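You operate a simulated robot arm through the tools that you are given. There is no shell and no other tool. Be economical: measure what you need, move in short steps, check, and stop when the job is done.

You are at the controls of a simulated robot arm. One attempt, no reset.

## Task
Clamp the teal cap on the black stand and set the grey slider at the medium hole.
Fine: cap on first, then the grey star knob to HOLD. Put the green pin in the hole, then move the slider up against it.

Only the result counts: the job must be done as asked and must still hold three seconds after the hand-in. Knocking over, shifting, dropping, spilling or breaking anything else fails it. Lids that push on must go on centred and level and be pressed home; caps that screw on are set level and turned clockwise until they are tight.

## Robot
A 7-joint arm with a two-finger parallel gripper, fixed in place. Base frame: the origin is at the foot of the arm, x ahead of it, y to its left, z up; the work surface is at about z = 0. Readings come in mm, rad, newtons and seconds.
With the tool pointing down near the work surface it reaches from about 240 to 620 mm from the base axis. Its first joint turns from -1.152 to 1.152 rad. Payload 2.6 kg.
The tool frame sits at the grasp point between the pads (the TCP): z along the fingers, y along the line on which they close. The tips reach 30 mm beyond it. Largest opening 94 mm; finger width 28, thickness 10; the body of the gripper, 50 by 96 mm, starts 55 mm behind the TCP.
Orientation is that of the tool frame in the base frame, as a unit quaternion [w, x, y, z]. With the fingers straight down and closing along the base's y, the tool's x points along the base's -x, its y along +y and its z along -z.

## Interface
- The arm moves only by the tool jog_arm. Its argument "plan" is a list of rows, each a list of 3 entries, a list of its own where there are three numbers: the shift along the tool's x, y, z in mm, then the turn, a rotation vector about the tool's x, y, z in rad, then the gripper command, from -1 (fully open) to 1 (shut), values between in proportion. In form: [[[x, y, z], [ax, ay, az], fingers], ...]. A call has 1 to 8 rows; each row is the pose to reach, as a shift and turn from the pose commanded when the call began, along the tool's axes at that moment. A row lasts 0.2 s, in which the tool goes at most 50 mm and 0.15 rad; a call with a longer step from one row to the next is refused whole, and so is a gripper value outside its range. Where a pose cannot be reached the arm comes as near as it can. A force on the tool above 70 N (or 10 N above the force at the start of the call, whichever is more), or a blocked arm, ends the call early, and 0.2 s more pass. The fingers move at their own pace (about 72 mm/s each) and stop on an object; they squeeze with about 34 N. The grip force told is the motor's: it shows also when the fingers shut on nothing. Time passes only in rows, and 0.2 s behind the last, so rows that repeat a pose let the fingers close. The reply holds the time, the measured pose of the TCP, the force on the tool along the base axes, the opening and the grip force, in the units named above and with some noise, with the torque about the TCP (base axes, N m) and any sound that the robot's microphone picked up.
- Cameras (640 x 400 px; columns grow to the right, rows downward): "scene" is fixed at [30.7, 428.8, 563.1]; the picture's right is [-0.81, -0.58, 0.00], its down [-0.35, 0.48, -0.81] and it looks along [0.47, -0.65, -0.59] (base axes); focal length 339 px, centre (320, 200). "wrist" rides on the gripper at [76, 14, -102] in the tool frame; the picture's right is [-0.18, 0.98, 0.00], its down [-0.75, -0.14, -0.64] and it looks along [-0.63, -0.12, 0.77] (tool axes); focal length 243 px, centre (320, 200). There is no depth. A picture from a camera that has moved, and an enlarged one, comes with that camera's place and axes in the base frame and with its lens.
- get_image(camera): a new picture of that camera. No time passes.
- inspect(camera, box): a new picture of the part [left, top, right, bottom] of that camera's present view, enlarged. No time passes.
- hand_in(): hands the job in; it is judged then, once.

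Work in short steps. Places have to be worked out from the pictures, the camera data and where the tool is seen: move nearer, look again, correct. Check each grasp and each placing, and mend what went wrong. You have 120 turns and 68 pictures in all, those below and enlarged ones among them. Open the gripper and draw the arm clear of the work before you hand the job in, unless the task says otherwise; then end with one line.

The tools are called after "Request:" as a command line: name --argument value ..., lists and objects as JSON in quotes. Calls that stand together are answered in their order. jog_arm: Moves the arm, as the interface text tells. Its arguments: {"type":"object","properties":{"plan":{"type":"array","items":{"type":"array"}}},"required":["plan"]} The other tools are called the same way: get_image (camera) takes a picture; inspect (camera, box) takes an enlarged picture of a part of a camera's view; hand_in () hands the job in.

At the start:

```text
t: 0.0
tcp_pos: [429.1, -54.4, 260.1]
tcp_rot: [0.0, 0.0, 1.0, 0.0]
wrist_force: [-0.7, -0.1, -0.1]
torque: [0.02, -0.02, 0.0]
gripper_width: 93.9
finger_force: 0.1
```

scene: 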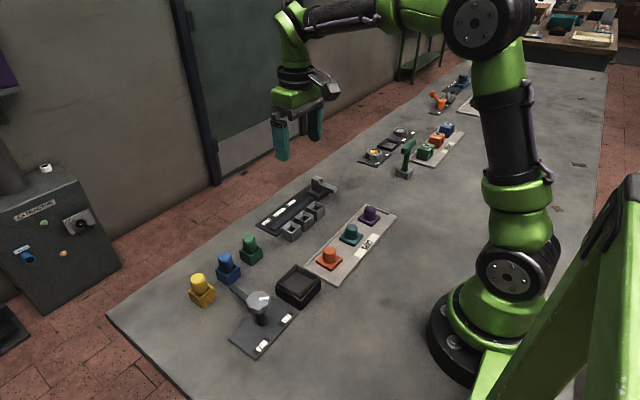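
wrist: 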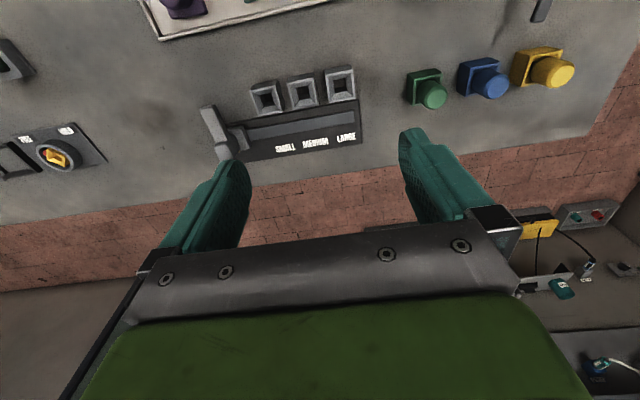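

I start by enlarging the parts of the scene view where the fixtures stand.

Request:
inspect --camera "scene" --box '[180, 160, 400, 360]'

Request:
inspect --camera "scene" --box '[340, 60, 500, 190]'

Request:
inspect --camera "wrist" --box '[180, 40, 600, 200]'

```text
2.00 times, centred on (290, 260) of scene
camera zoom: at [30.7, 428.8, 563.1], right [-0.81, -0.58, 0.0], down [-0.35, 0.48, -0.81], along [0.47, -0.65, -0.59], focal length 678 px, centre (380, 80)
```

zoom: 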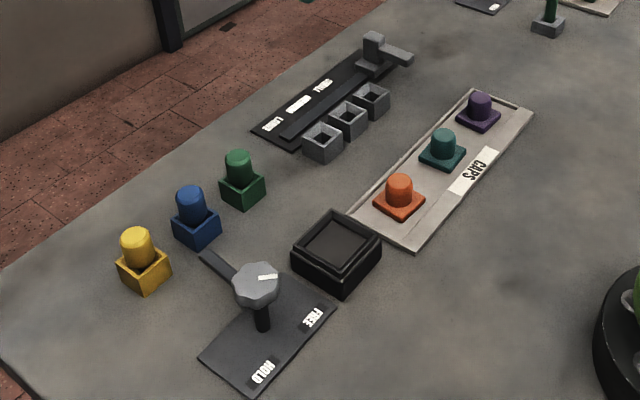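

```text
3.08 times, centred on (420, 125) of scene
camera zoom: at [30.7, 428.8, 563.1], right [-0.81, -0.58, 0.0], down [-0.35, 0.48, -0.81], along [0.47, -0.65, -0.59], focal length 1042 px, centre (12, 431)
```

zoom: 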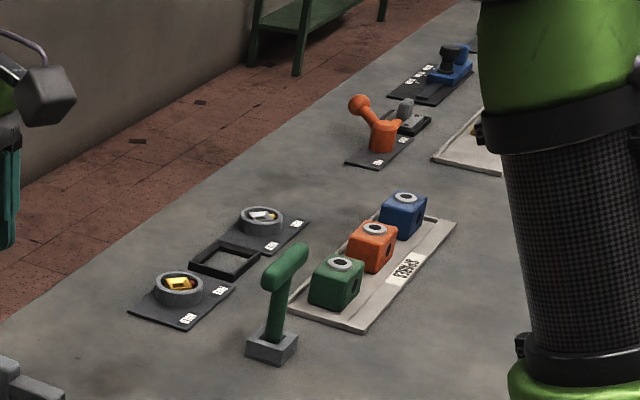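

```text
1.52 times, centred on (390, 120) of wrist
camera zoom: at [351.9, -38.9, 362.5], right [0.18, 0.98, 0.0], down [0.75, -0.14, 0.64], along [0.63, -0.12, -0.77], focal length 370 px, centre (213, 322)
```

zoom: 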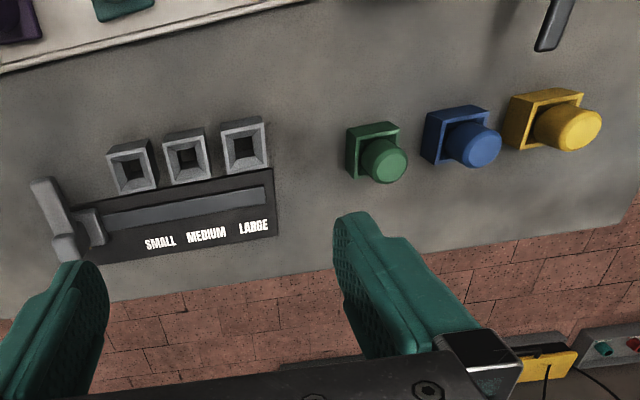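

The layout is clear in outline: stand about (315,108), teal cap about (324,-97), knob about (334,192), green pin about (470,83), medium hole about (444,-71). I draw the arm back high up so the wrist camera can look at the stand and knob.

Request:
jog_arm --plan '[[[42, 28, 2], [0, 0, 0], -1], [[85, 56, 4], [0, 0, 0], -1], [[128, 84, 6], [0, 0, 0], -1], [[169, 112, 10], [0, 0, 0], -1], [[169, 140, 10], [0, 0, 0], -1]]'

Request:
get_image --camera "wrist"

```text
refused: row 1 steps farther than a row can; nothing moved
```

```text
62 pictures are left
camera wrist: at [351.9, -38.9, 362.5], right [0.18, 0.98, 0.0], down [0.75, -0.14, 0.64], along [0.63, -0.12, -0.77], focal length 243 px, centre (320, 200)
```

wrist: 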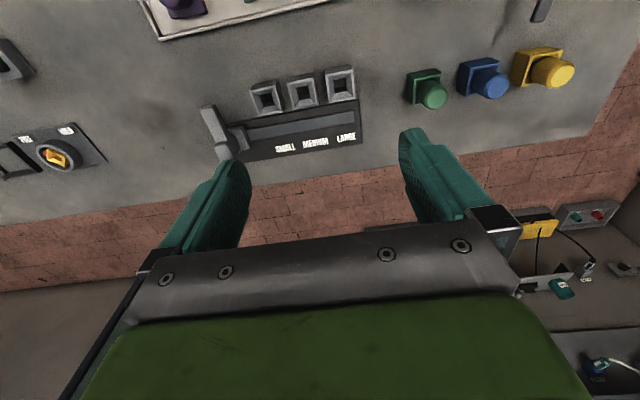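

The step was just over 50 mm, so I repeat the move with smaller steps.

Request:
jog_arm --plan '[[[35, 28, 2], [0, 0, 0], -1], [[70, 56, 4], [0, 0, 0], -1], [[105, 84, 6], [0, 0, 0], -1], [[140, 112, 8], [0, 0, 0], -1], [[165, 140, 10], [0, 0, 0], -1], [[165, 140, 10], [0, 0, 0], -1]]'

Request:
get_image --camera "wrist"

```text
t: 1.4
tcp_pos: [260.6, 85.8, 249.2]
tcp_rot: [0.0, 0.001, 1.0, 0.0]
wrist_force: [-0.5, 0.3, 0.4]
torque: [0.02, 0.02, 0.01]
gripper_width: 94.0
finger_force: 0.0
```

```text
61 pictures are left
camera wrist: at [183.4, 101.6, 352.2], right [0.18, 0.98, 0.0], down [0.75, -0.14, 0.64], along [0.63, -0.12, -0.77], focal length 243 px, centre (320, 200)
```

wrist: 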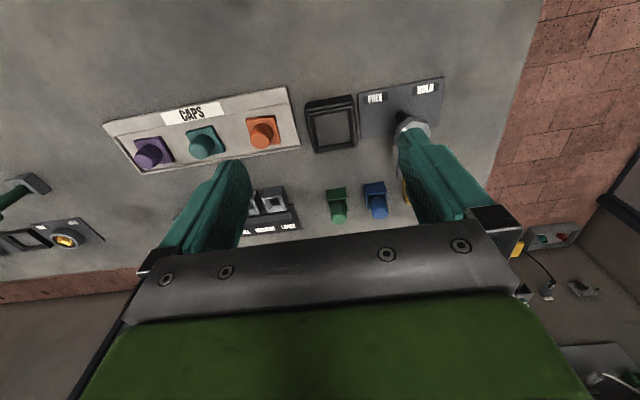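

The stand, knob and caps show here; I enlarge them to learn the mechanism.

Request:
inspect --camera "wrist" --box '[290, 60, 460, 170]'

Request:
inspect --camera "wrist" --box '[100, 80, 300, 190]'

Request:
inspect --camera "scene" --box '[220, 250, 340, 360]'

```text
3.64 times, centred on (375, 115) of wrist
camera zoom: at [183.4, 101.6, 352.2], right [0.18, 0.98, 0.0], down [0.75, -0.14, 0.64], along [0.63, -0.12, -0.77], focal length 882 px, centre (120, 509)
```

zoom: 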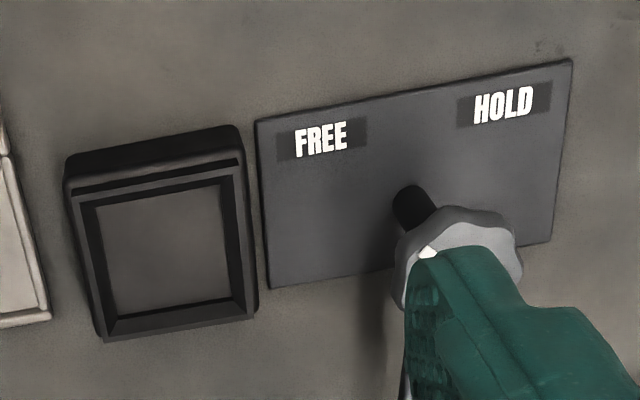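

```text
3.20 times, centred on (200, 135) of wrist
camera zoom: at [183.4, 101.6, 352.2], right [0.18, 0.98, 0.0], down [0.75, -0.14, 0.64], along [0.63, -0.12, -0.77], focal length 776 px, centre (704, 408)
```

zoom: 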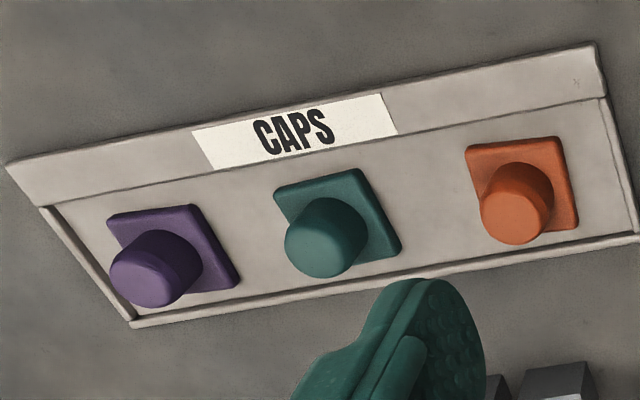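

```text
3.64 times, centred on (280, 305) of scene
camera zoom: at [30.7, 428.8, 563.1], right [-0.81, -0.58, 0.0], down [-0.35, 0.48, -0.81], along [0.47, -0.65, -0.59], focal length 1232 px, centre (466, -182)
```

zoom: 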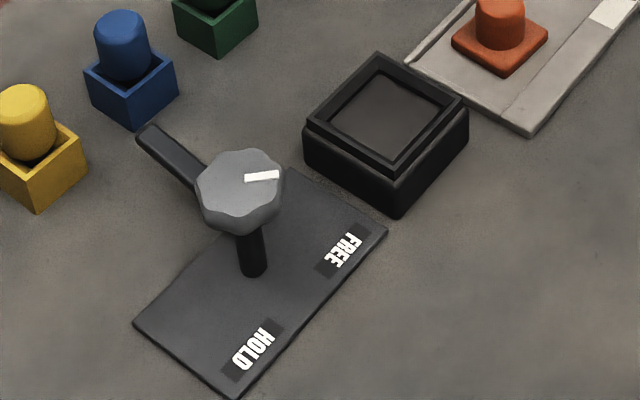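

The cap has a square flange that drops in the stand's square recess, and the knob's bar swings 90° clockwise over it. I go above the teal cap for a close view.

Request:
jog_arm --plan '[[[-11, -37, 10], [0, 0, 0], -1], [[-22, -74, 28], [0, 0, 0], -0.6], [[-33, -110, 50], [0, 0, 0], -0.3], [[-45, -147, 75], [0, 0, 0], -0.3], [[-57, -183, 99], [0, 0, 0], -0.3], [[-57, -183, 99], [0, 0, 0], -0.3]]'

Request:
get_image --camera "wrist"

Request:
inspect --camera "scene" --box '[280, 150, 420, 290]'

```text
t: 2.8
tcp_pos: [318.9, -97.3, 150.9]
tcp_rot: [0.0, 0.001, 1.0, 0.0]
wrist_force: [1.0, 0.6, 0.1]
torque: [-0.01, 0.0, -0.01]
gripper_width: 61.2
finger_force: 0.0
```

```text
57 pictures are left
camera wrist: at [242.8, -81.3, 253.8], right [0.18, 0.98, 0.0], down [0.75, -0.14, 0.64], along [0.63, -0.12, -0.77], focal length 243 px, centre (320, 200)
```

wrist: 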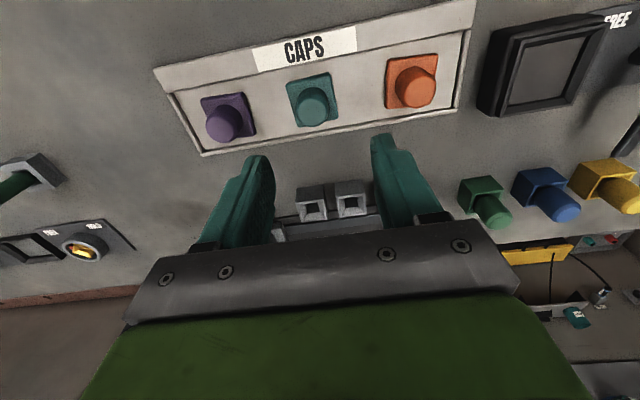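

```text
2.86 times, centred on (350, 220) of scene
camera zoom: at [30.8, 428.8, 563.1], right [-0.81, -0.58, 0.0], down [-0.35, 0.48, -0.81], along [0.47, -0.65, -0.59], focal length 968 px, centre (234, 143)
```

zoom: 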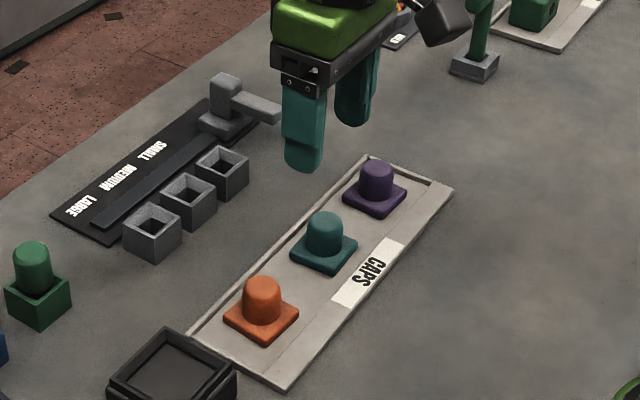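

The cap seems to be at about (317,-101) with the top near z = 43. I come lower to just above it and check again.

Request:
jog_arm --plan '[[[1, -2, 25], [0, 0, 0], -0.3], [[2, -4, 50], [0, 0, 0], -0.3], [[2, -4, 60], [0, 0, 0], -0.3], [[2, -4, 60], [0, 0, 0], -0.3]]'

Request:
get_image --camera "wrist"

Request:
inspect --camera "scene" --box '[300, 180, 400, 280]'

```text
t: 3.8
tcp_pos: [317.5, -99.9, 91.6]
tcp_rot: [0.0, 0.0, 1.0, 0.0]
wrist_force: [0.0, 0.8, -0.4]
torque: [0.01, 0.01, 0.0]
gripper_width: 61.3
finger_force: 0.2
```

```text
55 pictures are left
camera wrist: at [241.5, -85.2, 194.2], right [0.18, 0.98, 0.0], down [0.75, -0.14, 0.64], along [0.63, -0.12, -0.77], focal length 243 px, centre (320, 200)
```

wrist: 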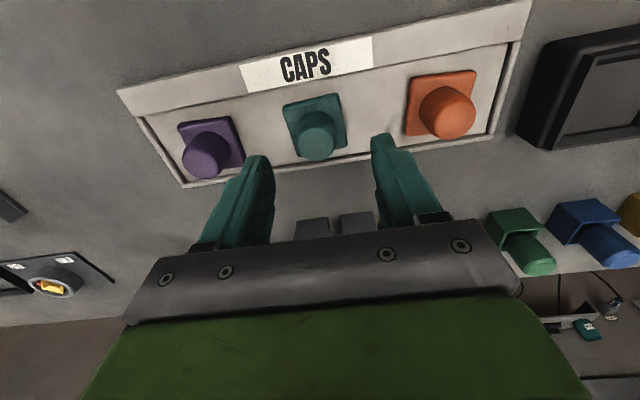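

```text
4.00 times, centred on (350, 230) of scene
camera zoom: at [30.7, 428.8, 563.1], right [-0.81, -0.58, 0.0], down [-0.35, 0.48, -0.81], along [0.47, -0.65, -0.59], focal length 1355 px, centre (200, 80)
```

zoom: 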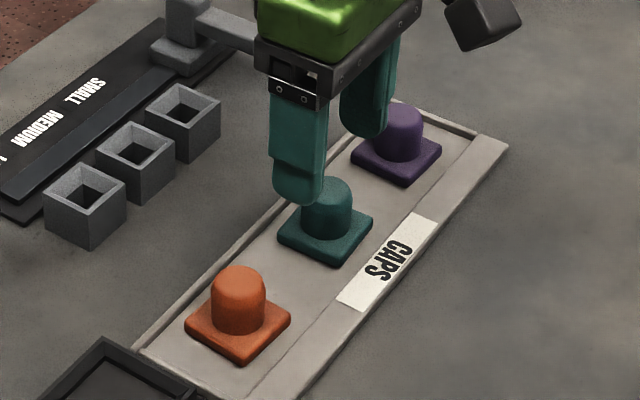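

Flange corners put the cap centre at about (316,-102), square to the axes within a degree or two. I go down with the tips above the flange and grip the cap's knob.

Request:
jog_arm --plan '[[[1.5, -2, 20], [0, 0, 0], -0.3], [[1.5, -2, 40], [0, 0, 0], -0.3], [[1.5, -2, 40], [0, 0, 0], 1], [[1.5, -2, 40], [0, 0, 0], 1], [[1.5, -2, 40], [0, 0, 0], 1]]'

Request:
get_image --camera "wrist"

Request:
inspect --camera "scene" --box '[300, 180, 400, 280]'

```text
t: 5.0
tcp_pos: [316.7, -100.1, 54.0]
tcp_rot: [0.001, 0.001, 1.0, 0.0]
wrist_force: [-0.1, 0.3, -0.3]
torque: [0.03, -0.01, -0.01]
gripper_width: 28.3
finger_force: 34.3
```

```text
53 pictures are left
camera wrist: at [241.0, -85.4, 155.5], right [0.18, 0.98, 0.0], down [0.75, -0.14, 0.64], along [0.63, -0.12, -0.77], focal length 243 px, centre (320, 200)
```

wrist: 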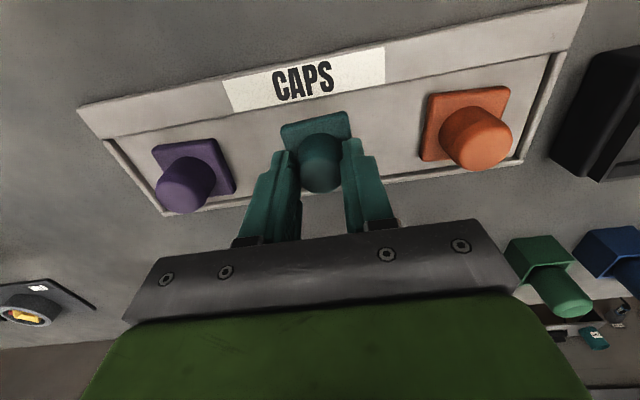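

```text
4.00 times, centred on (350, 230) of scene
camera zoom: at [30.7, 428.8, 563.1], right [-0.81, -0.58, 0.0], down [-0.35, 0.48, -0.81], along [0.47, -0.65, -0.59], focal length 1355 px, centre (200, 80)
```

zoom: 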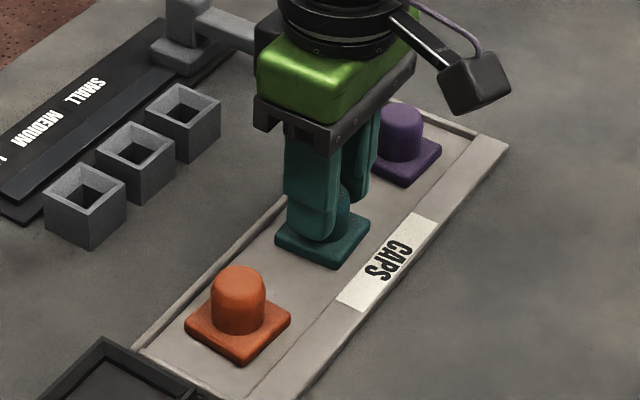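

The cap is gripped (28.3 mm). I lift it clear of the orange cap and carry it above the stand, whose centre I judge at about (322,93).

Request:
jog_arm --plan '[[[0, 0, -40], [0, 0, 0], 1], [[0, 0, -75], [0, 0, 0], 1], [[0, 45, -75], [0, 0, 0], 1], [[-2, 90, -75], [0, 0, 0], 1], [[-4, 135, -75], [0, 0, 0], 1], [[-6, 175, -75], [0, 0, 0], 1], [[-6, 193, -75], [0, 0, 0], 1], [[-6, 193, -75], [0, 0, 0], 1]]'

Request:
get_image --camera "wrist"

Request:
inspect --camera "scene" --box '[220, 220, 360, 350]'

```text
t: 6.8
tcp_pos: [323.6, 91.4, 125.7]
tcp_rot: [0.0, 0.0, 1.0, 0.0]
wrist_force: [0.4, 0.3, -0.2]
torque: [0.01, 0.02, 0.02]
gripper_width: 28.2
finger_force: 34.3
```

```text
51 pictures are left
camera wrist: at [246.1, 106.2, 227.8], right [0.18, 0.98, 0.0], down [0.75, -0.14, 0.64], along [0.63, -0.12, -0.77], focal length 243 px, centre (320, 200)
```

wrist: 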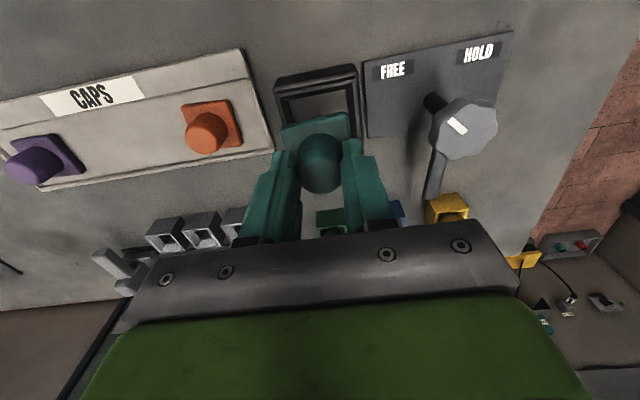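

```text
3.08 times, centred on (290, 285) of scene
camera zoom: at [30.7, 428.8, 563.1], right [-0.81, -0.58, 0.0], down [-0.35, 0.48, -0.81], along [0.47, -0.65, -0.59], focal length 1042 px, centre (412, -62)
```

zoom: 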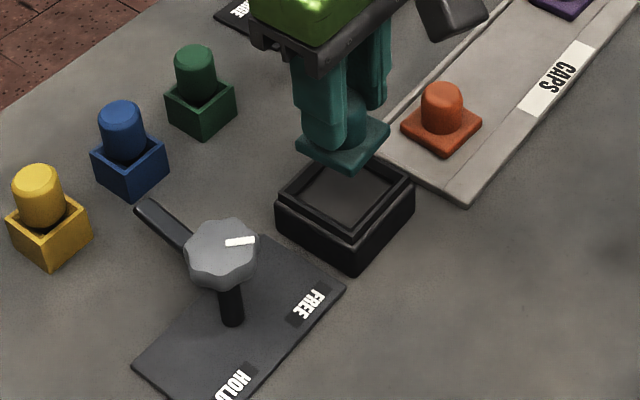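

I enlarge the wrist view at the cap and recess to line them up.

Request:
inspect --camera "wrist" --box '[250, 50, 390, 200]'

Request:
inspect --camera "scene" --box '[275, 240, 350, 315]'

```text
2.67 times, centred on (320, 125) of wrist
camera zoom: at [246.1, 106.2, 227.8], right [0.18, 0.98, 0.0], down [0.75, -0.14, 0.64], along [0.63, -0.12, -0.77], focal length 647 px, centre (320, 400)
```

zoom: 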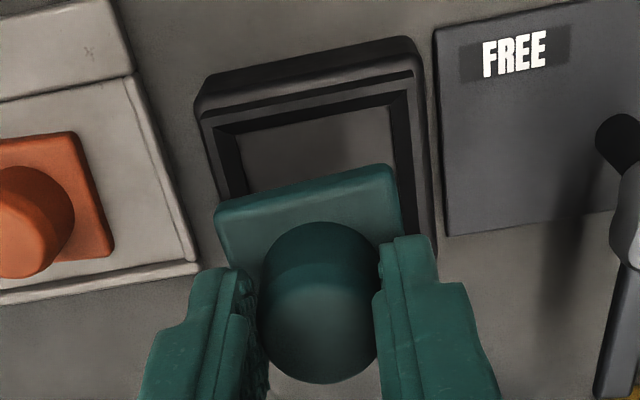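

```text
5.33 times, centred on (312, 278) of scene
camera zoom: at [30.7, 428.8, 563.1], right [-0.81, -0.58, 0.0], down [-0.35, 0.48, -0.81], along [0.47, -0.65, -0.59], focal length 1807 px, centre (360, -213)
```

zoom: 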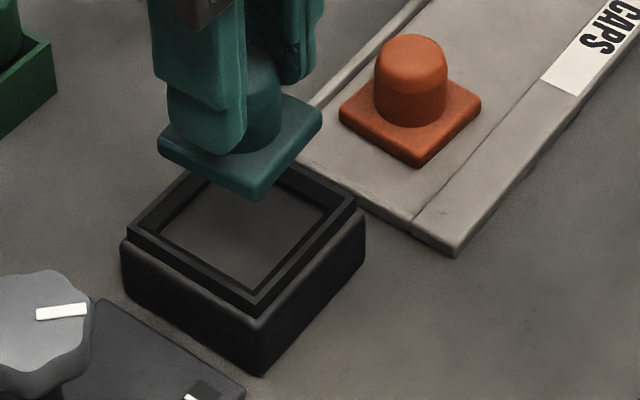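

Against the stand the cap looks turned about 0.05 rad anticlockwise and 2 mm short in y. I correct that and go down to just above the rim.

Request:
jog_arm --plan '[[[0, 2, 0], [0, 0, 0.05], 1], [[-0.5, 2, 15], [0, 0, 0.05], 1], [[-0.5, 2, 30], [0, 0, 0.05], 1], [[-0.5, 2, 30], [0, 0, 0.05], 1]]'

Request:
inspect --camera "wrist" --box '[250, 50, 390, 200]'

Request:
inspect --camera "scene" --box '[275, 240, 350, 315]'

```text
t: 7.8
tcp_pos: [322.8, 92.0, 97.6]
tcp_rot: [0.0, 0.025, 1.0, 0.001]
wrist_force: [-0.2, 0.2, -0.1]
torque: [0.0, 0.0, -0.01]
gripper_width: 28.3
finger_force: 34.3
```

```text
2.67 times, centred on (320, 125) of wrist
camera zoom: at [246.5, 111.3, 199.5], right [0.23, 0.97, 0.0], down [0.75, -0.18, 0.64], along [0.62, -0.15, -0.77], focal length 647 px, centre (320, 400)
```

zoom: 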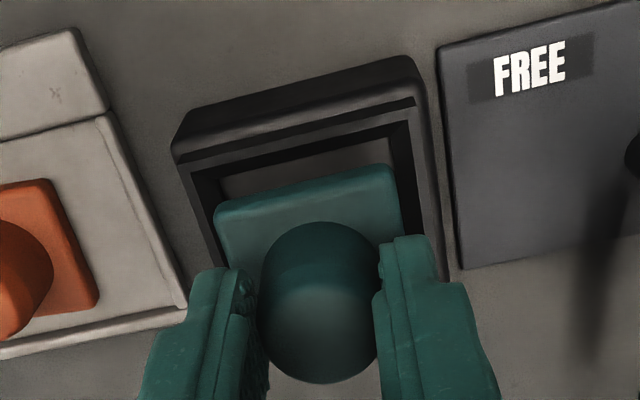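

```text
5.33 times, centred on (312, 278) of scene
camera zoom: at [30.7, 428.8, 563.1], right [-0.81, -0.58, 0.0], down [-0.35, 0.48, -0.81], along [0.47, -0.65, -0.59], focal length 1807 px, centre (360, -213)
```

zoom: 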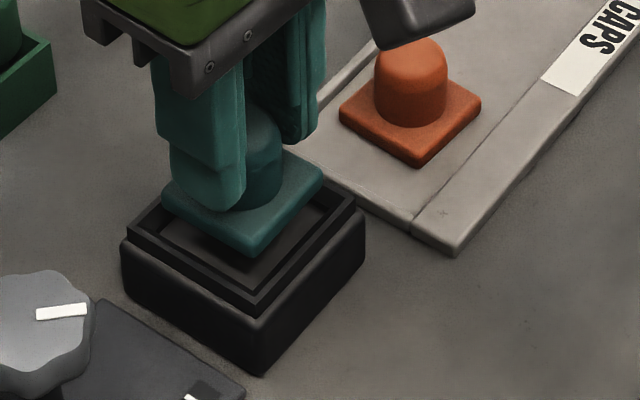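

The recess is about 50 mm wide against a 40 mm flange, so there is room; the cap should go about 2 mm further in x. I lower it in small steps until it touches.

Request:
jog_arm --plan '[[[-2, 0, 5], [0, 0, 0], 1], [[-2, 0, 12], [0, 0, 0], 1], [[-2, 0, 17], [0, 0, 0], 1], [[-2, 0, 21], [0, 0, 0], 1], [[-2, 0, 21], [0, 0, 0], 1]]'

Request:
inspect --camera "wrist" --box '[250, 50, 390, 200]'

Request:
inspect --camera "scene" --box '[275, 240, 350, 315]'

```text
t: 9.0
tcp_pos: [326.8, 92.8, 75.5]
tcp_rot: [0.001, 0.024, 1.0, 0.0]
wrist_force: [-5.7, 1.5, 16.9]
torque: [0.1, 0.52, -0.02]
gripper_width: 28.2
finger_force: 34.1
```

```text
2.67 times, centred on (320, 125) of wrist
camera zoom: at [250.5, 110.8, 177.9], right [0.23, 0.97, 0.0], down [0.74, -0.18, 0.64], along [0.63, -0.15, -0.77], focal length 647 px, centre (320, 400)
```

zoom: 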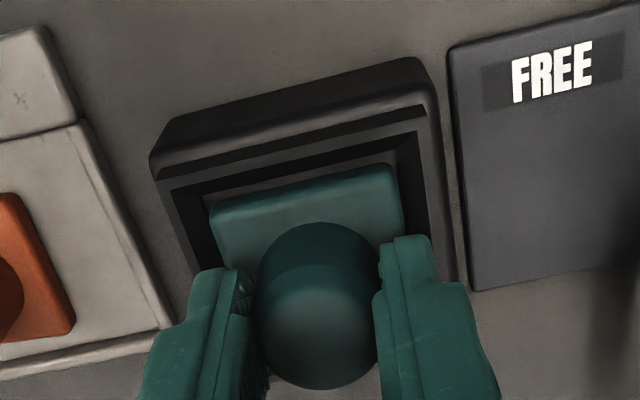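

```text
5.33 times, centred on (312, 278) of scene
camera zoom: at [30.7, 428.8, 563.1], right [-0.81, -0.58, 0.0], down [-0.34, 0.48, -0.81], along [0.47, -0.65, -0.59], focal length 1807 px, centre (360, -213)
```

zoom: 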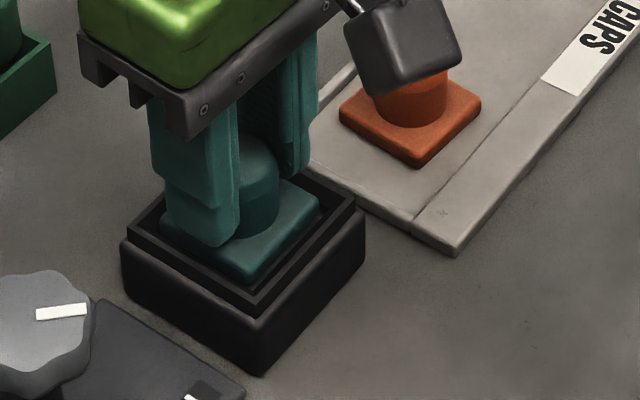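

Contact with a push in -x suggests the flange sits on the +x wall, and the pictures show a gap on the -x side. I back up, shift 3 mm in -x, and lower again.

Request:
jog_arm --plan '[[[0, 0, -6], [0, 0, 0], 1], [[4, 0, -6], [0, 0, 0], 1], [[4, 0, -2], [0, 0, 0], 1], [[4, 0, 1], [0, 0, 0], 1], [[4, 0, 1], [0, 0, 0], 1]]'

Request:
inspect --camera "wrist" --box '[250, 50, 390, 200]'

Request:
inspect --camera "scene" --box '[275, 240, 350, 315]'

```text
t: 10.2
tcp_pos: [324.2, 91.9, 74.9]
tcp_rot: [0.003, 0.024, 1.0, 0.001]
wrist_force: [11.3, 1.5, 18.6]
torque: [-0.11, -0.06, -0.05]
gripper_width: 28.4
finger_force: 34.1
```

```text
2.67 times, centred on (320, 125) of wrist
camera zoom: at [247.2, 110.7, 177.2], right [0.23, 0.97, 0.0], down [0.74, -0.18, 0.65], along [0.63, -0.15, -0.76], focal length 647 px, centre (320, 400)
```

zoom: 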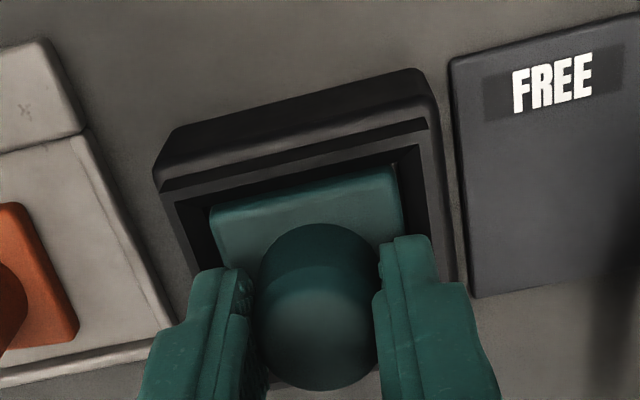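

```text
5.33 times, centred on (312, 278) of scene
camera zoom: at [30.7, 428.8, 563.1], right [-0.81, -0.58, 0.0], down [-0.34, 0.48, -0.81], along [0.47, -0.65, -0.59], focal length 1807 px, centre (360, -213)
```

zoom: 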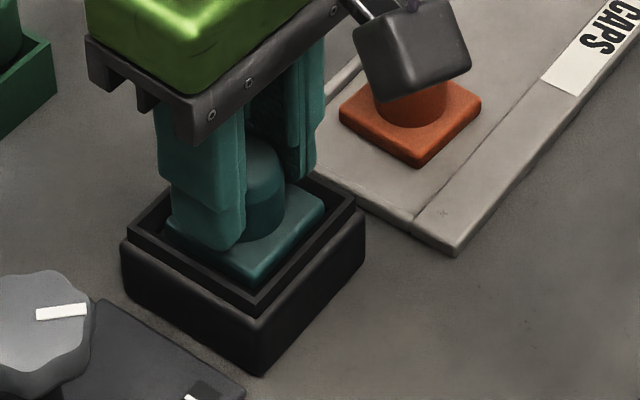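

Readings suggest the cap now rests on something at tool z about 75. I relieve the sideways strain and press gently a bit more to see whether it is at the floor.

Request:
jog_arm --plan '[[[-2, 0, 0], [0, 0, 0], 1], [[-2, 0, 2], [0, 0, 0], 1], [[-2, 0, 4], [0, 0, 0], 1], [[-2, 0, 4], [0, 0, 0], 1]]'

```text
t: 11.2
tcp_pos: [324.3, 92.2, 72.8]
tcp_rot: [0.004, 0.025, 1.0, 0.0]
wrist_force: [-13.9, -4.1, 62.1]
torque: [-0.42, 0.51, -0.08]
gripper_width: 27.5
finger_force: 33.8
```

62 N for 2 mm means it is resting firmly. I take the load off, open slightly and rise a bit to see how it sits.

Request:
jog_arm --plan '[[[0, 0, -3], [0, 0, 0], 1], [[0, 0, -4], [0, 0, 0], 0.0], [[0, 0, -4], [0, 0, 0], -0.1], [[0, 0, -30], [0, 0, 0], -0.1], [[0, 0, -60], [0, 0, 0], -0.1], [[30, -20, -90], [0, 0, 0], -0.1], [[60, -40, -100], [0, 0, 0], -0.1], [[60, -40, -100], [0, 0, 0], -0.1]]'

Request:
get_image --camera "wrist"

Request:
inspect --camera "scene" --box '[275, 240, 350, 315]'

```text
t: 13.0
tcp_pos: [260.4, 51.8, 171.2]
tcp_rot: [0.001, 0.024, 1.0, -0.001]
wrist_force: [-0.7, -0.4, -0.1]
torque: [-0.01, 0.03, 0.0]
gripper_width: 51.8
finger_force: 0.1
```

```text
41 pictures are left
camera wrist: at [184.8, 71.2, 273.6], right [0.23, 0.97, 0.0], down [0.75, -0.18, 0.64], along [0.62, -0.15, -0.77], focal length 243 px, centre (320, 200)
```

wrist: 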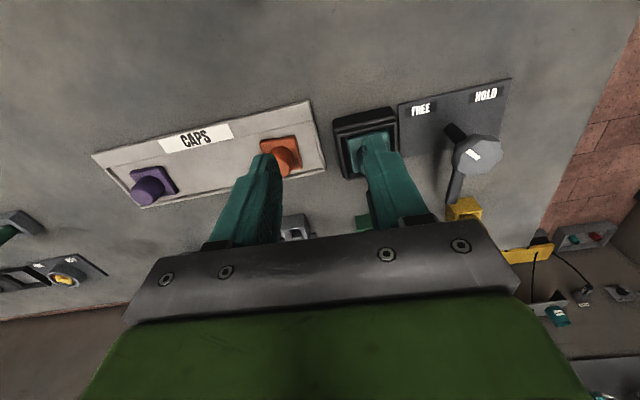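

```text
5.33 times, centred on (312, 278) of scene
camera zoom: at [30.7, 428.8, 563.1], right [-0.81, -0.58, 0.0], down [-0.35, 0.48, -0.81], along [0.47, -0.65, -0.59], focal length 1807 px, centre (360, -213)
```

zoom: 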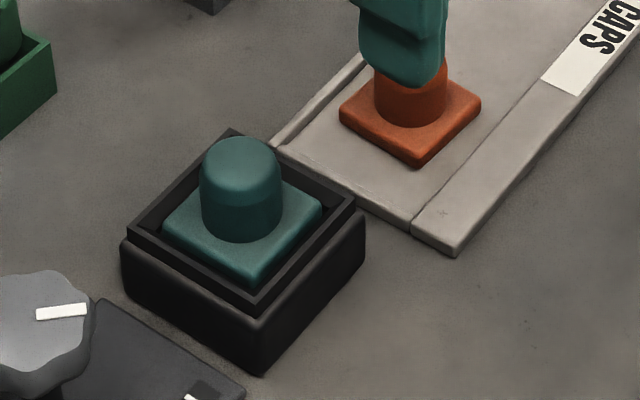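

The cap sits level and centred in the recess. Next is the star knob, which I judge to be at about (332,189) with its top near z = 70–75; I move above it, wide open and square.

Request:
jog_arm --plan '[[[0, 40, 0], [0, 0, -0.05], -1], [[-22, 80, 0], [0, 0, -0.05], -1], [[-45, 115, 10], [0, 0, -0.05], -1], [[-65, 141, 30], [0, 0, -0.05], -1], [[-65, 141, 36], [0, 0, -0.05], -1], [[-65, 141, 36], [0, 0, -0.05], -1]]'

Request:
get_image --camera "wrist"

Request:
inspect --camera "scene" --box '[190, 230, 330, 370]'

```text
t: 14.4
tcp_pos: [331.8, 192.6, 133.9]
tcp_rot: [0.0, 0.0, 1.0, 0.0]
wrist_force: [-0.6, -0.5, -0.1]
torque: [-0.01, 0.01, -0.01]
gripper_width: 94.2
finger_force: 0.1
```

```text
39 pictures are left
camera wrist: at [255.7, 207.3, 237.0], right [0.18, 0.98, 0.0], down [0.75, -0.14, 0.64], along [0.63, -0.12, -0.77], focal length 243 px, centre (320, 200)
```

wrist: 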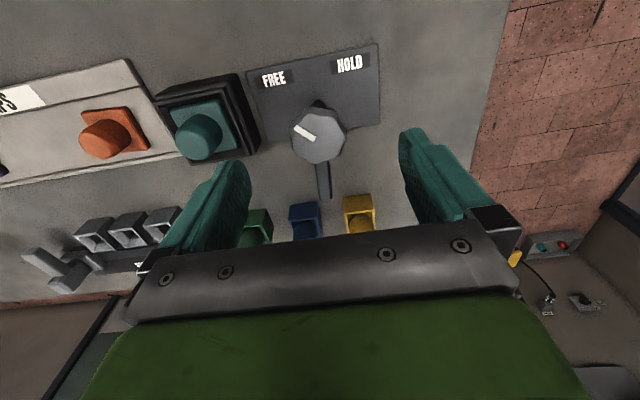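

```text
2.86 times, centred on (260, 300) of scene
camera zoom: at [30.7, 428.8, 563.1], right [-0.81, -0.58, 0.0], down [-0.35, 0.48, -0.81], along [0.47, -0.65, -0.59], focal length 968 px, centre (491, -86)
```

zoom: 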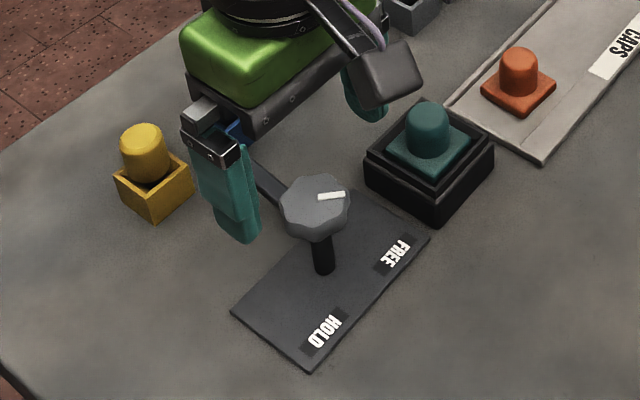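

Knob centre works out at (333,191.5), top about z = 71. I go down so the tips reach about z = 55 and close on it.

Request:
jog_arm --plan '[[[-1, -1, 20], [0, 0, 0], -1], [[-1, -1, 40], [0, 0, 0], -0.6], [[-1, -1, 49], [0, 0, 0], -0.3], [[-1, -1, 49], [0, 0, 0], 1], [[-1, -1, 49], [0, 0, 0], 1], [[-1, -1, 49], [0, 0, 0], 1]]'

Request:
inspect --camera "wrist" --box '[220, 50, 420, 220]'

Request:
inspect --camera "scene" --box '[190, 230, 330, 370]'

```text
t: 15.8
tcp_pos: [333.8, 190.3, 84.6]
tcp_rot: [0.0, 0.0, 1.0, 0.0]
wrist_force: [-1.1, -3.0, -0.4]
torque: [0.03, -0.14, -0.06]
gripper_width: 41.1
finger_force: 44.7
```

```text
2.35 times, centred on (320, 135) of wrist
camera zoom: at [257.8, 205.2, 187.1], right [0.18, 0.98, 0.0], down [0.75, -0.14, 0.64], along [0.63, -0.12, -0.77], focal length 571 px, centre (320, 353)
```

zoom: 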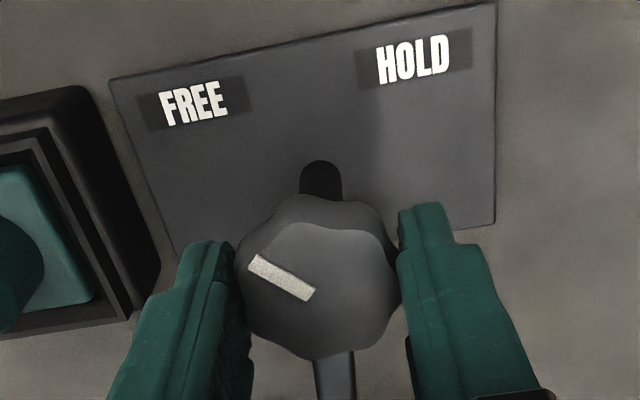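

```text
2.86 times, centred on (260, 300) of scene
camera zoom: at [30.7, 428.8, 563.1], right [-0.81, -0.58, 0.0], down [-0.35, 0.48, -0.81], along [0.47, -0.65, -0.59], focal length 968 px, centre (491, -86)
```

zoom: 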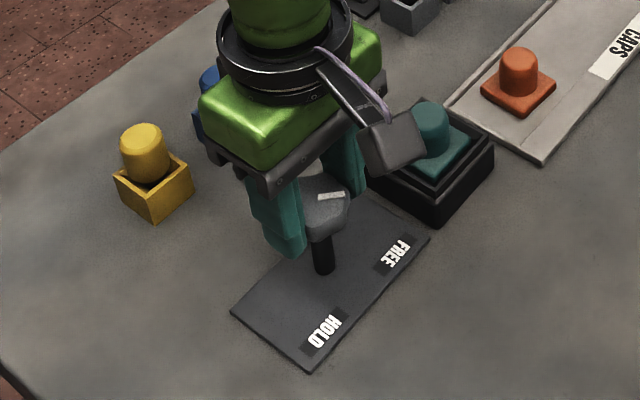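

The knob is held centrally at 41 mm. I turn it clockwise, first about half way.

Request:
jog_arm --plan '[[[0, 0, 0], [0, 0, 0.13], 1], [[0, 0, 0], [0, 0, 0.26], 1], [[0, 0, 0], [0, 0, 0.39], 1], [[0, 0, 0], [0, 0, 0.52], 1], [[0, 0, 0], [0, 0, 0.65], 1], [[0, 0, 0], [0, 0, 0.78], 1], [[0, 0, 0], [0, 0, 0.78], 1]]'

Request:
get_image --camera "scene"

```text
t: 17.4
tcp_pos: [334.4, 190.7, 85.0]
tcp_rot: [0.0, 0.381, 0.925, -0.001]
wrist_force: [-3.7, -20.5, -0.6]
torque: [-0.14, 0.38, -0.02]
gripper_width: 40.8
finger_force: 44.6
```

```text
35 pictures are left
```

scene: 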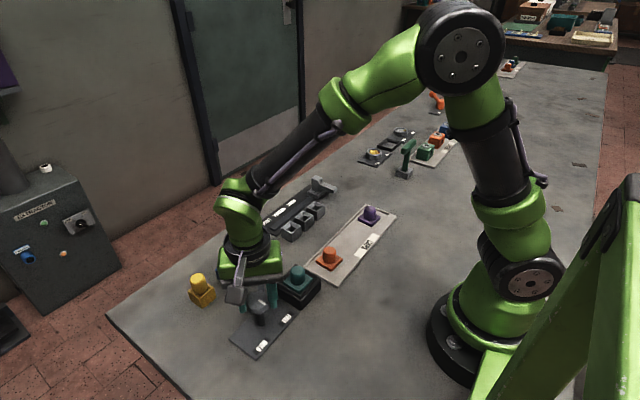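

The knob turns; a 20 N side force shows the axis is slightly toward -y, so I shift about 1.5 mm that way and continue the turn.

Request:
jog_arm --plan '[[[-1, -1, 0], [0, 0, 0.13], 1], [[-1, -1, 0], [0, 0, 0.26], 1], [[-1, -1, 0], [0, 0, 0.39], 1], [[-1, -1, 0], [0, 0, 0.52], 1], [[-1, -1, 0], [0, 0, 0.65], 1], [[-1, -1, 0], [0, 0, 0.78], 1], [[-1, -1, 0], [0, 0, 0.78], 1]]'

Request:
inspect --camera "scene" --box '[190, 230, 330, 370]'

Request:
get_image --camera "wrist"

```text
t: 19.0
tcp_pos: [335.3, 190.3, 84.9]
tcp_rot: [-0.001, 0.704, 0.711, 0.002]
wrist_force: [17.0, 3.1, -31.0]
torque: [-0.53, -0.25, 0.02]
gripper_width: 41.1
finger_force: 44.7
```

```text
2.86 times, centred on (260, 300) of scene
camera zoom: at [30.9, 428.9, 563.0], right [-0.81, -0.58, 0.0], down [-0.35, 0.48, -0.81], along [0.47, -0.65, -0.59], focal length 968 px, centre (491, -86)
```

zoom: 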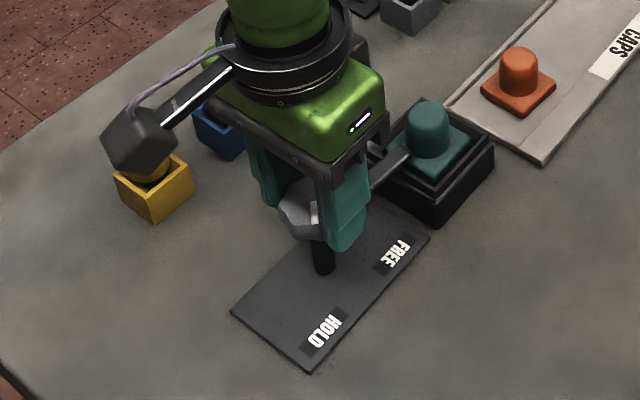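

```text
33 pictures are left
camera wrist: at [347.8, 267.7, 187.8], right [0.98, -0.17, 0.0], down [-0.14, -0.76, 0.64], along [-0.11, -0.63, -0.77], focal length 243 px, centre (320, 200)
```

wrist: 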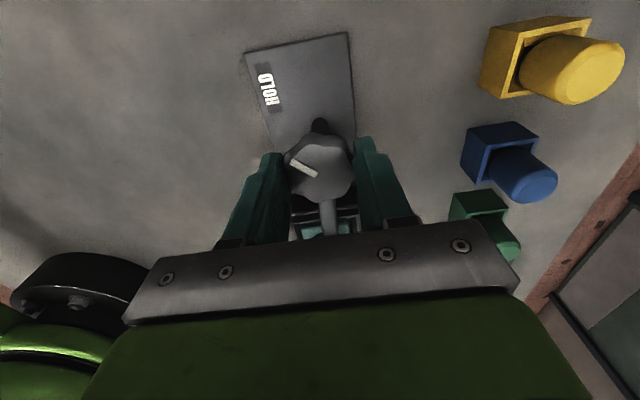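

The bar now lies over the cap and the marker points at HOLD. I open, rise, and check the marker angle and the bar.

Request:
jog_arm --plan '[[[0, 0, 0], [0, 0, 0], 0], [[0, 0, 0], [0, 0, 0], -0.5], [[0, 0, -35], [0, 0, 0], -0.5], [[0, 0, -70], [0, 0, 0], -0.5], [[35, 0, -90], [0, 0, 0], -0.5], [[70, 0, -100], [0, 0, 0], -0.5], [[70, 0, -100], [0, 0, 0], -0.5]]'

Request:
inspect --camera "scene" --box '[220, 240, 340, 360]'

Request:
inspect --camera "wrist" --box '[220, 20, 420, 180]'

```text
t: 20.6
tcp_pos: [332.3, 260.1, 187.2]
tcp_rot: [0.0, 0.704, 0.711, 0.0]
wrist_force: [0.0, -0.3, -0.3]
torque: [0.0, 0.02, 0.01]
gripper_width: 70.5
finger_force: 0.1
```

```text
3.33 times, centred on (280, 300) of scene
camera zoom: at [30.7, 428.8, 563.1], right [-0.81, -0.58, 0.0], down [-0.35, 0.48, -0.81], along [0.47, -0.65, -0.59], focal length 1129 px, centre (453, -133)
```

zoom: 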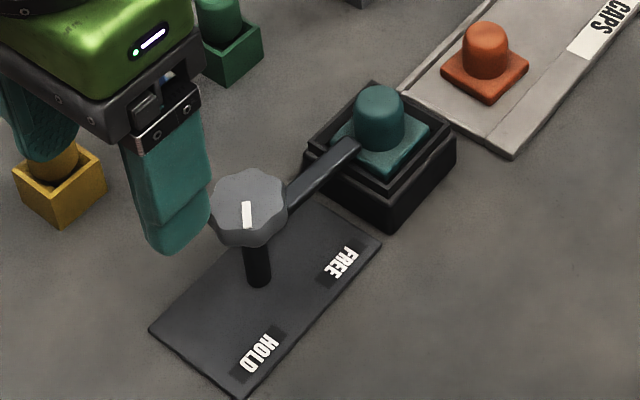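

```text
2.50 times, centred on (320, 100) of wrist
camera zoom: at [345.6, 337.7, 288.2], right [0.98, -0.17, 0.0], down [-0.13, -0.76, 0.64], along [-0.11, -0.63, -0.77], focal length 606 px, centre (320, 450)
```

zoom: 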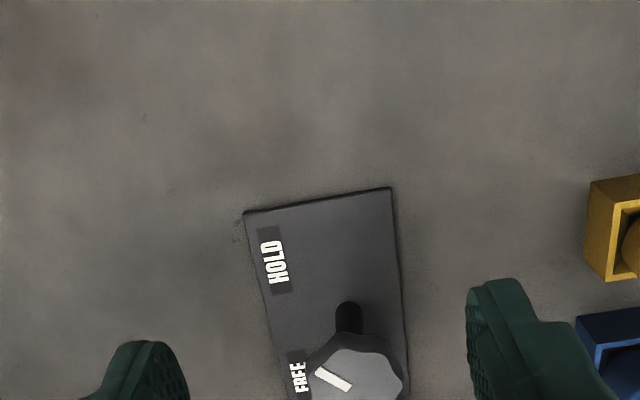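

I enlarge the knob and bar further to judge the angle.

Request:
inspect --camera "scene" --box '[254, 262, 314, 302]'

```text
10.00 times, centred on (284, 282) of scene
camera zoom: at [30.7, 428.8, 563.1], right [-0.81, -0.58, 0.0], down [-0.35, 0.48, -0.81], along [0.47, -0.65, -0.59], focal length 3387 px, centre (680, -620)
```

zoom: 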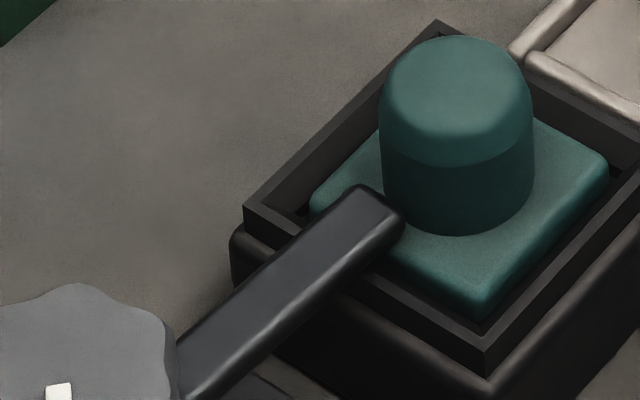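

The cap is centred and the bar lies over its flange. I check the marker with the wrist camera.

Request:
inspect --camera "wrist" --box '[270, 80, 390, 220]'

```text
2.86 times, centred on (330, 150) of wrist
camera zoom: at [345.6, 337.7, 288.2], right [0.98, -0.17, 0.0], down [-0.13, -0.76, 0.64], along [-0.11, -0.63, -0.77], focal length 693 px, centre (291, 343)
```

zoom: 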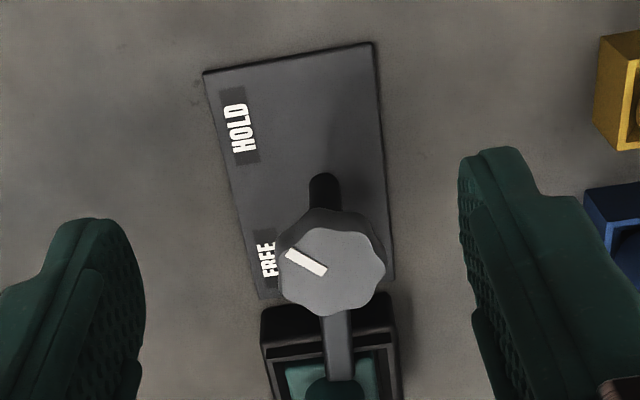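

Marker points at HOLD within a few degrees and the bar holds over the cap. Now the green pin: I turn the tool back square while travelling high toward it.

Request:
jog_arm --plan '[[[0, 0, -20], [0, 0, -0.13], -0.5], [[-10, 10, -40], [0, 0, -0.26], -0.5], [[-25, 25, -40], [0, 0, -0.39], -0.5], [[-45, 40, -40], [0, 0, -0.52], -0.5], [[-65, 55, -40], [0, 0, -0.65], -0.5], [[-85, 70, -40], [0, 0, -0.78], -0.5], [[-100, 80, -40], [0, 0, -0.91], -0.5], [[-115, 90, -40], [0, 0, -1.04], -0.5]]'

```text
t: 22.4
tcp_pos: [425.3, 146.4, 225.9]
tcp_rot: [0.0, 0.257, 0.967, 0.001]
wrist_force: [0.1, -1.3, -0.1]
torque: [0.01, 0.02, 0.02]
gripper_width: 70.6
finger_force: 0.2
```

I finish squaring up and go above the green pin at a moderate height.

Request:
jog_arm --plan '[[[-14, -10, 10], [0, 0, -0.13], -0.5], [[-28, -20, 25], [0, 0, -0.26], -0.5], [[-42, -30, 40], [0, 0, -0.39], -0.5], [[-55, -41, 55], [0, 0, -0.52], -0.5], [[-55, -41, 55], [0, 0, -0.52], -0.5]]'

Request:
get_image --camera "wrist"

Request:
inspect --camera "scene" --box '[180, 170, 350, 310]'

```text
t: 23.6
tcp_pos: [456.0, 84.1, 170.0]
tcp_rot: [0.001, -0.001, 1.0, 0.0]
wrist_force: [-0.5, -0.6, 0.7]
torque: [0.0, -0.02, -0.03]
gripper_width: 70.6
finger_force: 0.1
```

```text
28 pictures are left
camera wrist: at [378.3, 98.7, 271.5], right [0.18, 0.98, 0.0], down [0.75, -0.14, 0.64], along [0.63, -0.12, -0.77], focal length 243 px, centre (320, 200)
```

wrist: 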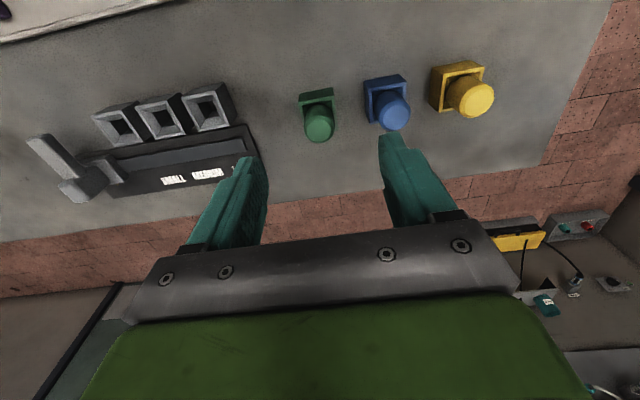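

```text
2.86 times, centred on (265, 240) of scene
camera zoom: at [30.7, 428.8, 563.1], right [-0.81, -0.58, 0.0], down [-0.35, 0.48, -0.81], along [0.47, -0.65, -0.59], focal length 968 px, centre (477, 86)
```

zoom: 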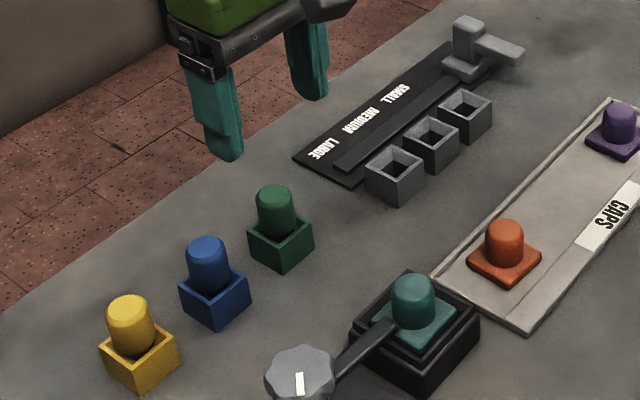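

Green pin top is about (467,81), z about 60. I come down above it and check once more before gripping.

Request:
jog_arm --plan '[[[-6, -2, 30], [0, 0, 0], -0.5], [[-11, -3, 62], [0, 0, 0], -0.5], [[-11, -3, 62], [0, 0, 0], -0.5]]'

Request:
get_image --camera "wrist"

Request:
inspect --camera "scene" --box '[210, 200, 290, 280]'

```text
t: 24.4
tcp_pos: [466.7, 80.6, 106.1]
tcp_rot: [0.0, 0.001, 1.0, 0.0]
wrist_force: [0.2, 0.4, 0.8]
torque: [-0.02, 0.0, 0.06]
gripper_width: 70.4
finger_force: 0.1
```

```text
26 pictures are left
camera wrist: at [390.4, 95.5, 207.3], right [0.18, 0.98, 0.0], down [0.75, -0.14, 0.64], along [0.63, -0.12, -0.77], focal length 243 px, centre (320, 200)
```

wrist: 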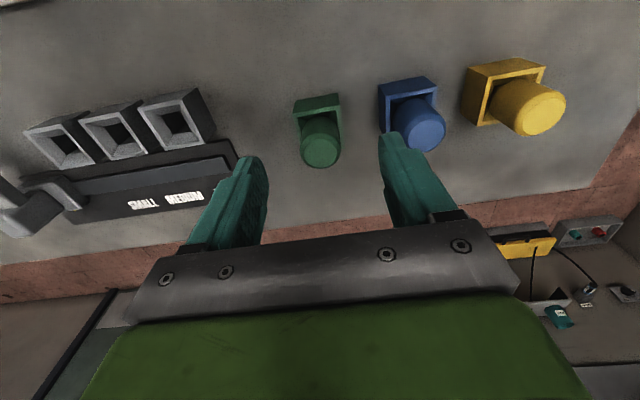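

```text
5.00 times, centred on (250, 240) of scene
camera zoom: at [30.7, 428.8, 563.1], right [-0.81, -0.58, 0.0], down [-0.35, 0.48, -0.81], along [0.47, -0.65, -0.59], focal length 1694 px, centre (670, 0)
```

zoom: 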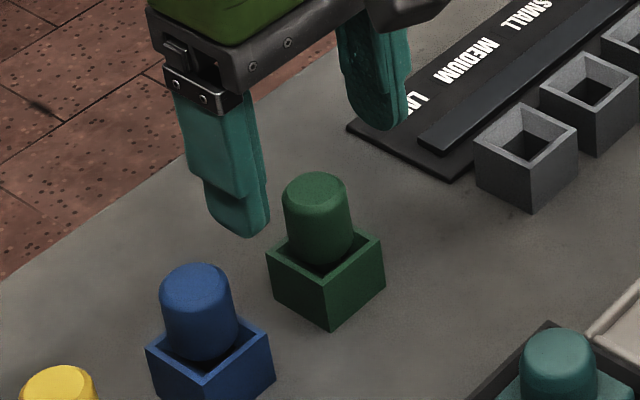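

The pin is at about (469,81). I narrow the opening to keep clear of the blue pin, go down to z = 64 and grip.

Request:
jog_arm --plan '[[[-2, 0, 5], [0, 0, 0], -0.1], [[-2, 0, 20], [0, 0, 0], -0.1], [[-2, 0, 42], [0, 0, 0], -0.1], [[-2, 0, 42], [0, 0, 0], 1], [[-2, 0, 42], [0, 0, 0], 1], [[-2, 0, 42], [0, 0, 0], 1]]'

Request:
inspect --camera "scene" --box '[210, 200, 290, 280]'

Request:
inspect --camera "wrist" --box '[240, 60, 400, 220]'

```text
t: 25.8
tcp_pos: [466.9, 80.2, 65.1]
tcp_rot: [0.0, 0.0, 1.0, 0.0]
wrist_force: [0.4, -0.2, 0.6]
torque: [-0.01, -0.06, 0.01]
gripper_width: 26.7
finger_force: 34.2
```

```text
5.00 times, centred on (250, 240) of scene
camera zoom: at [30.7, 428.8, 563.1], right [-0.81, -0.58, 0.0], down [-0.35, 0.48, -0.81], along [0.47, -0.65, -0.59], focal length 1694 px, centre (670, 0)
```

zoom: 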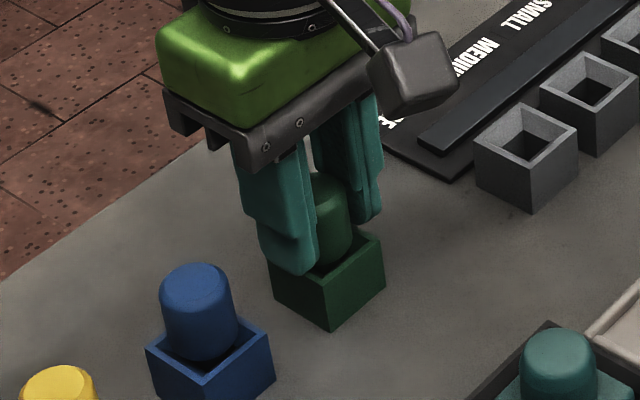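

```text
2.50 times, centred on (320, 140) of wrist
camera zoom: at [391.1, 95.7, 167.5], right [0.18, 0.98, 0.0], down [0.75, -0.14, 0.64], along [0.63, -0.12, -0.77], focal length 606 px, centre (320, 350)
```

zoom: 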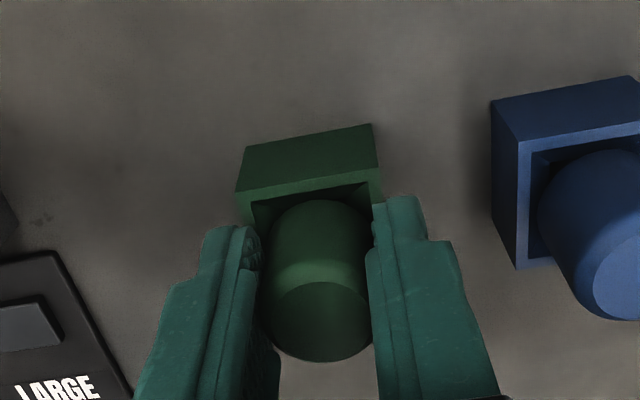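

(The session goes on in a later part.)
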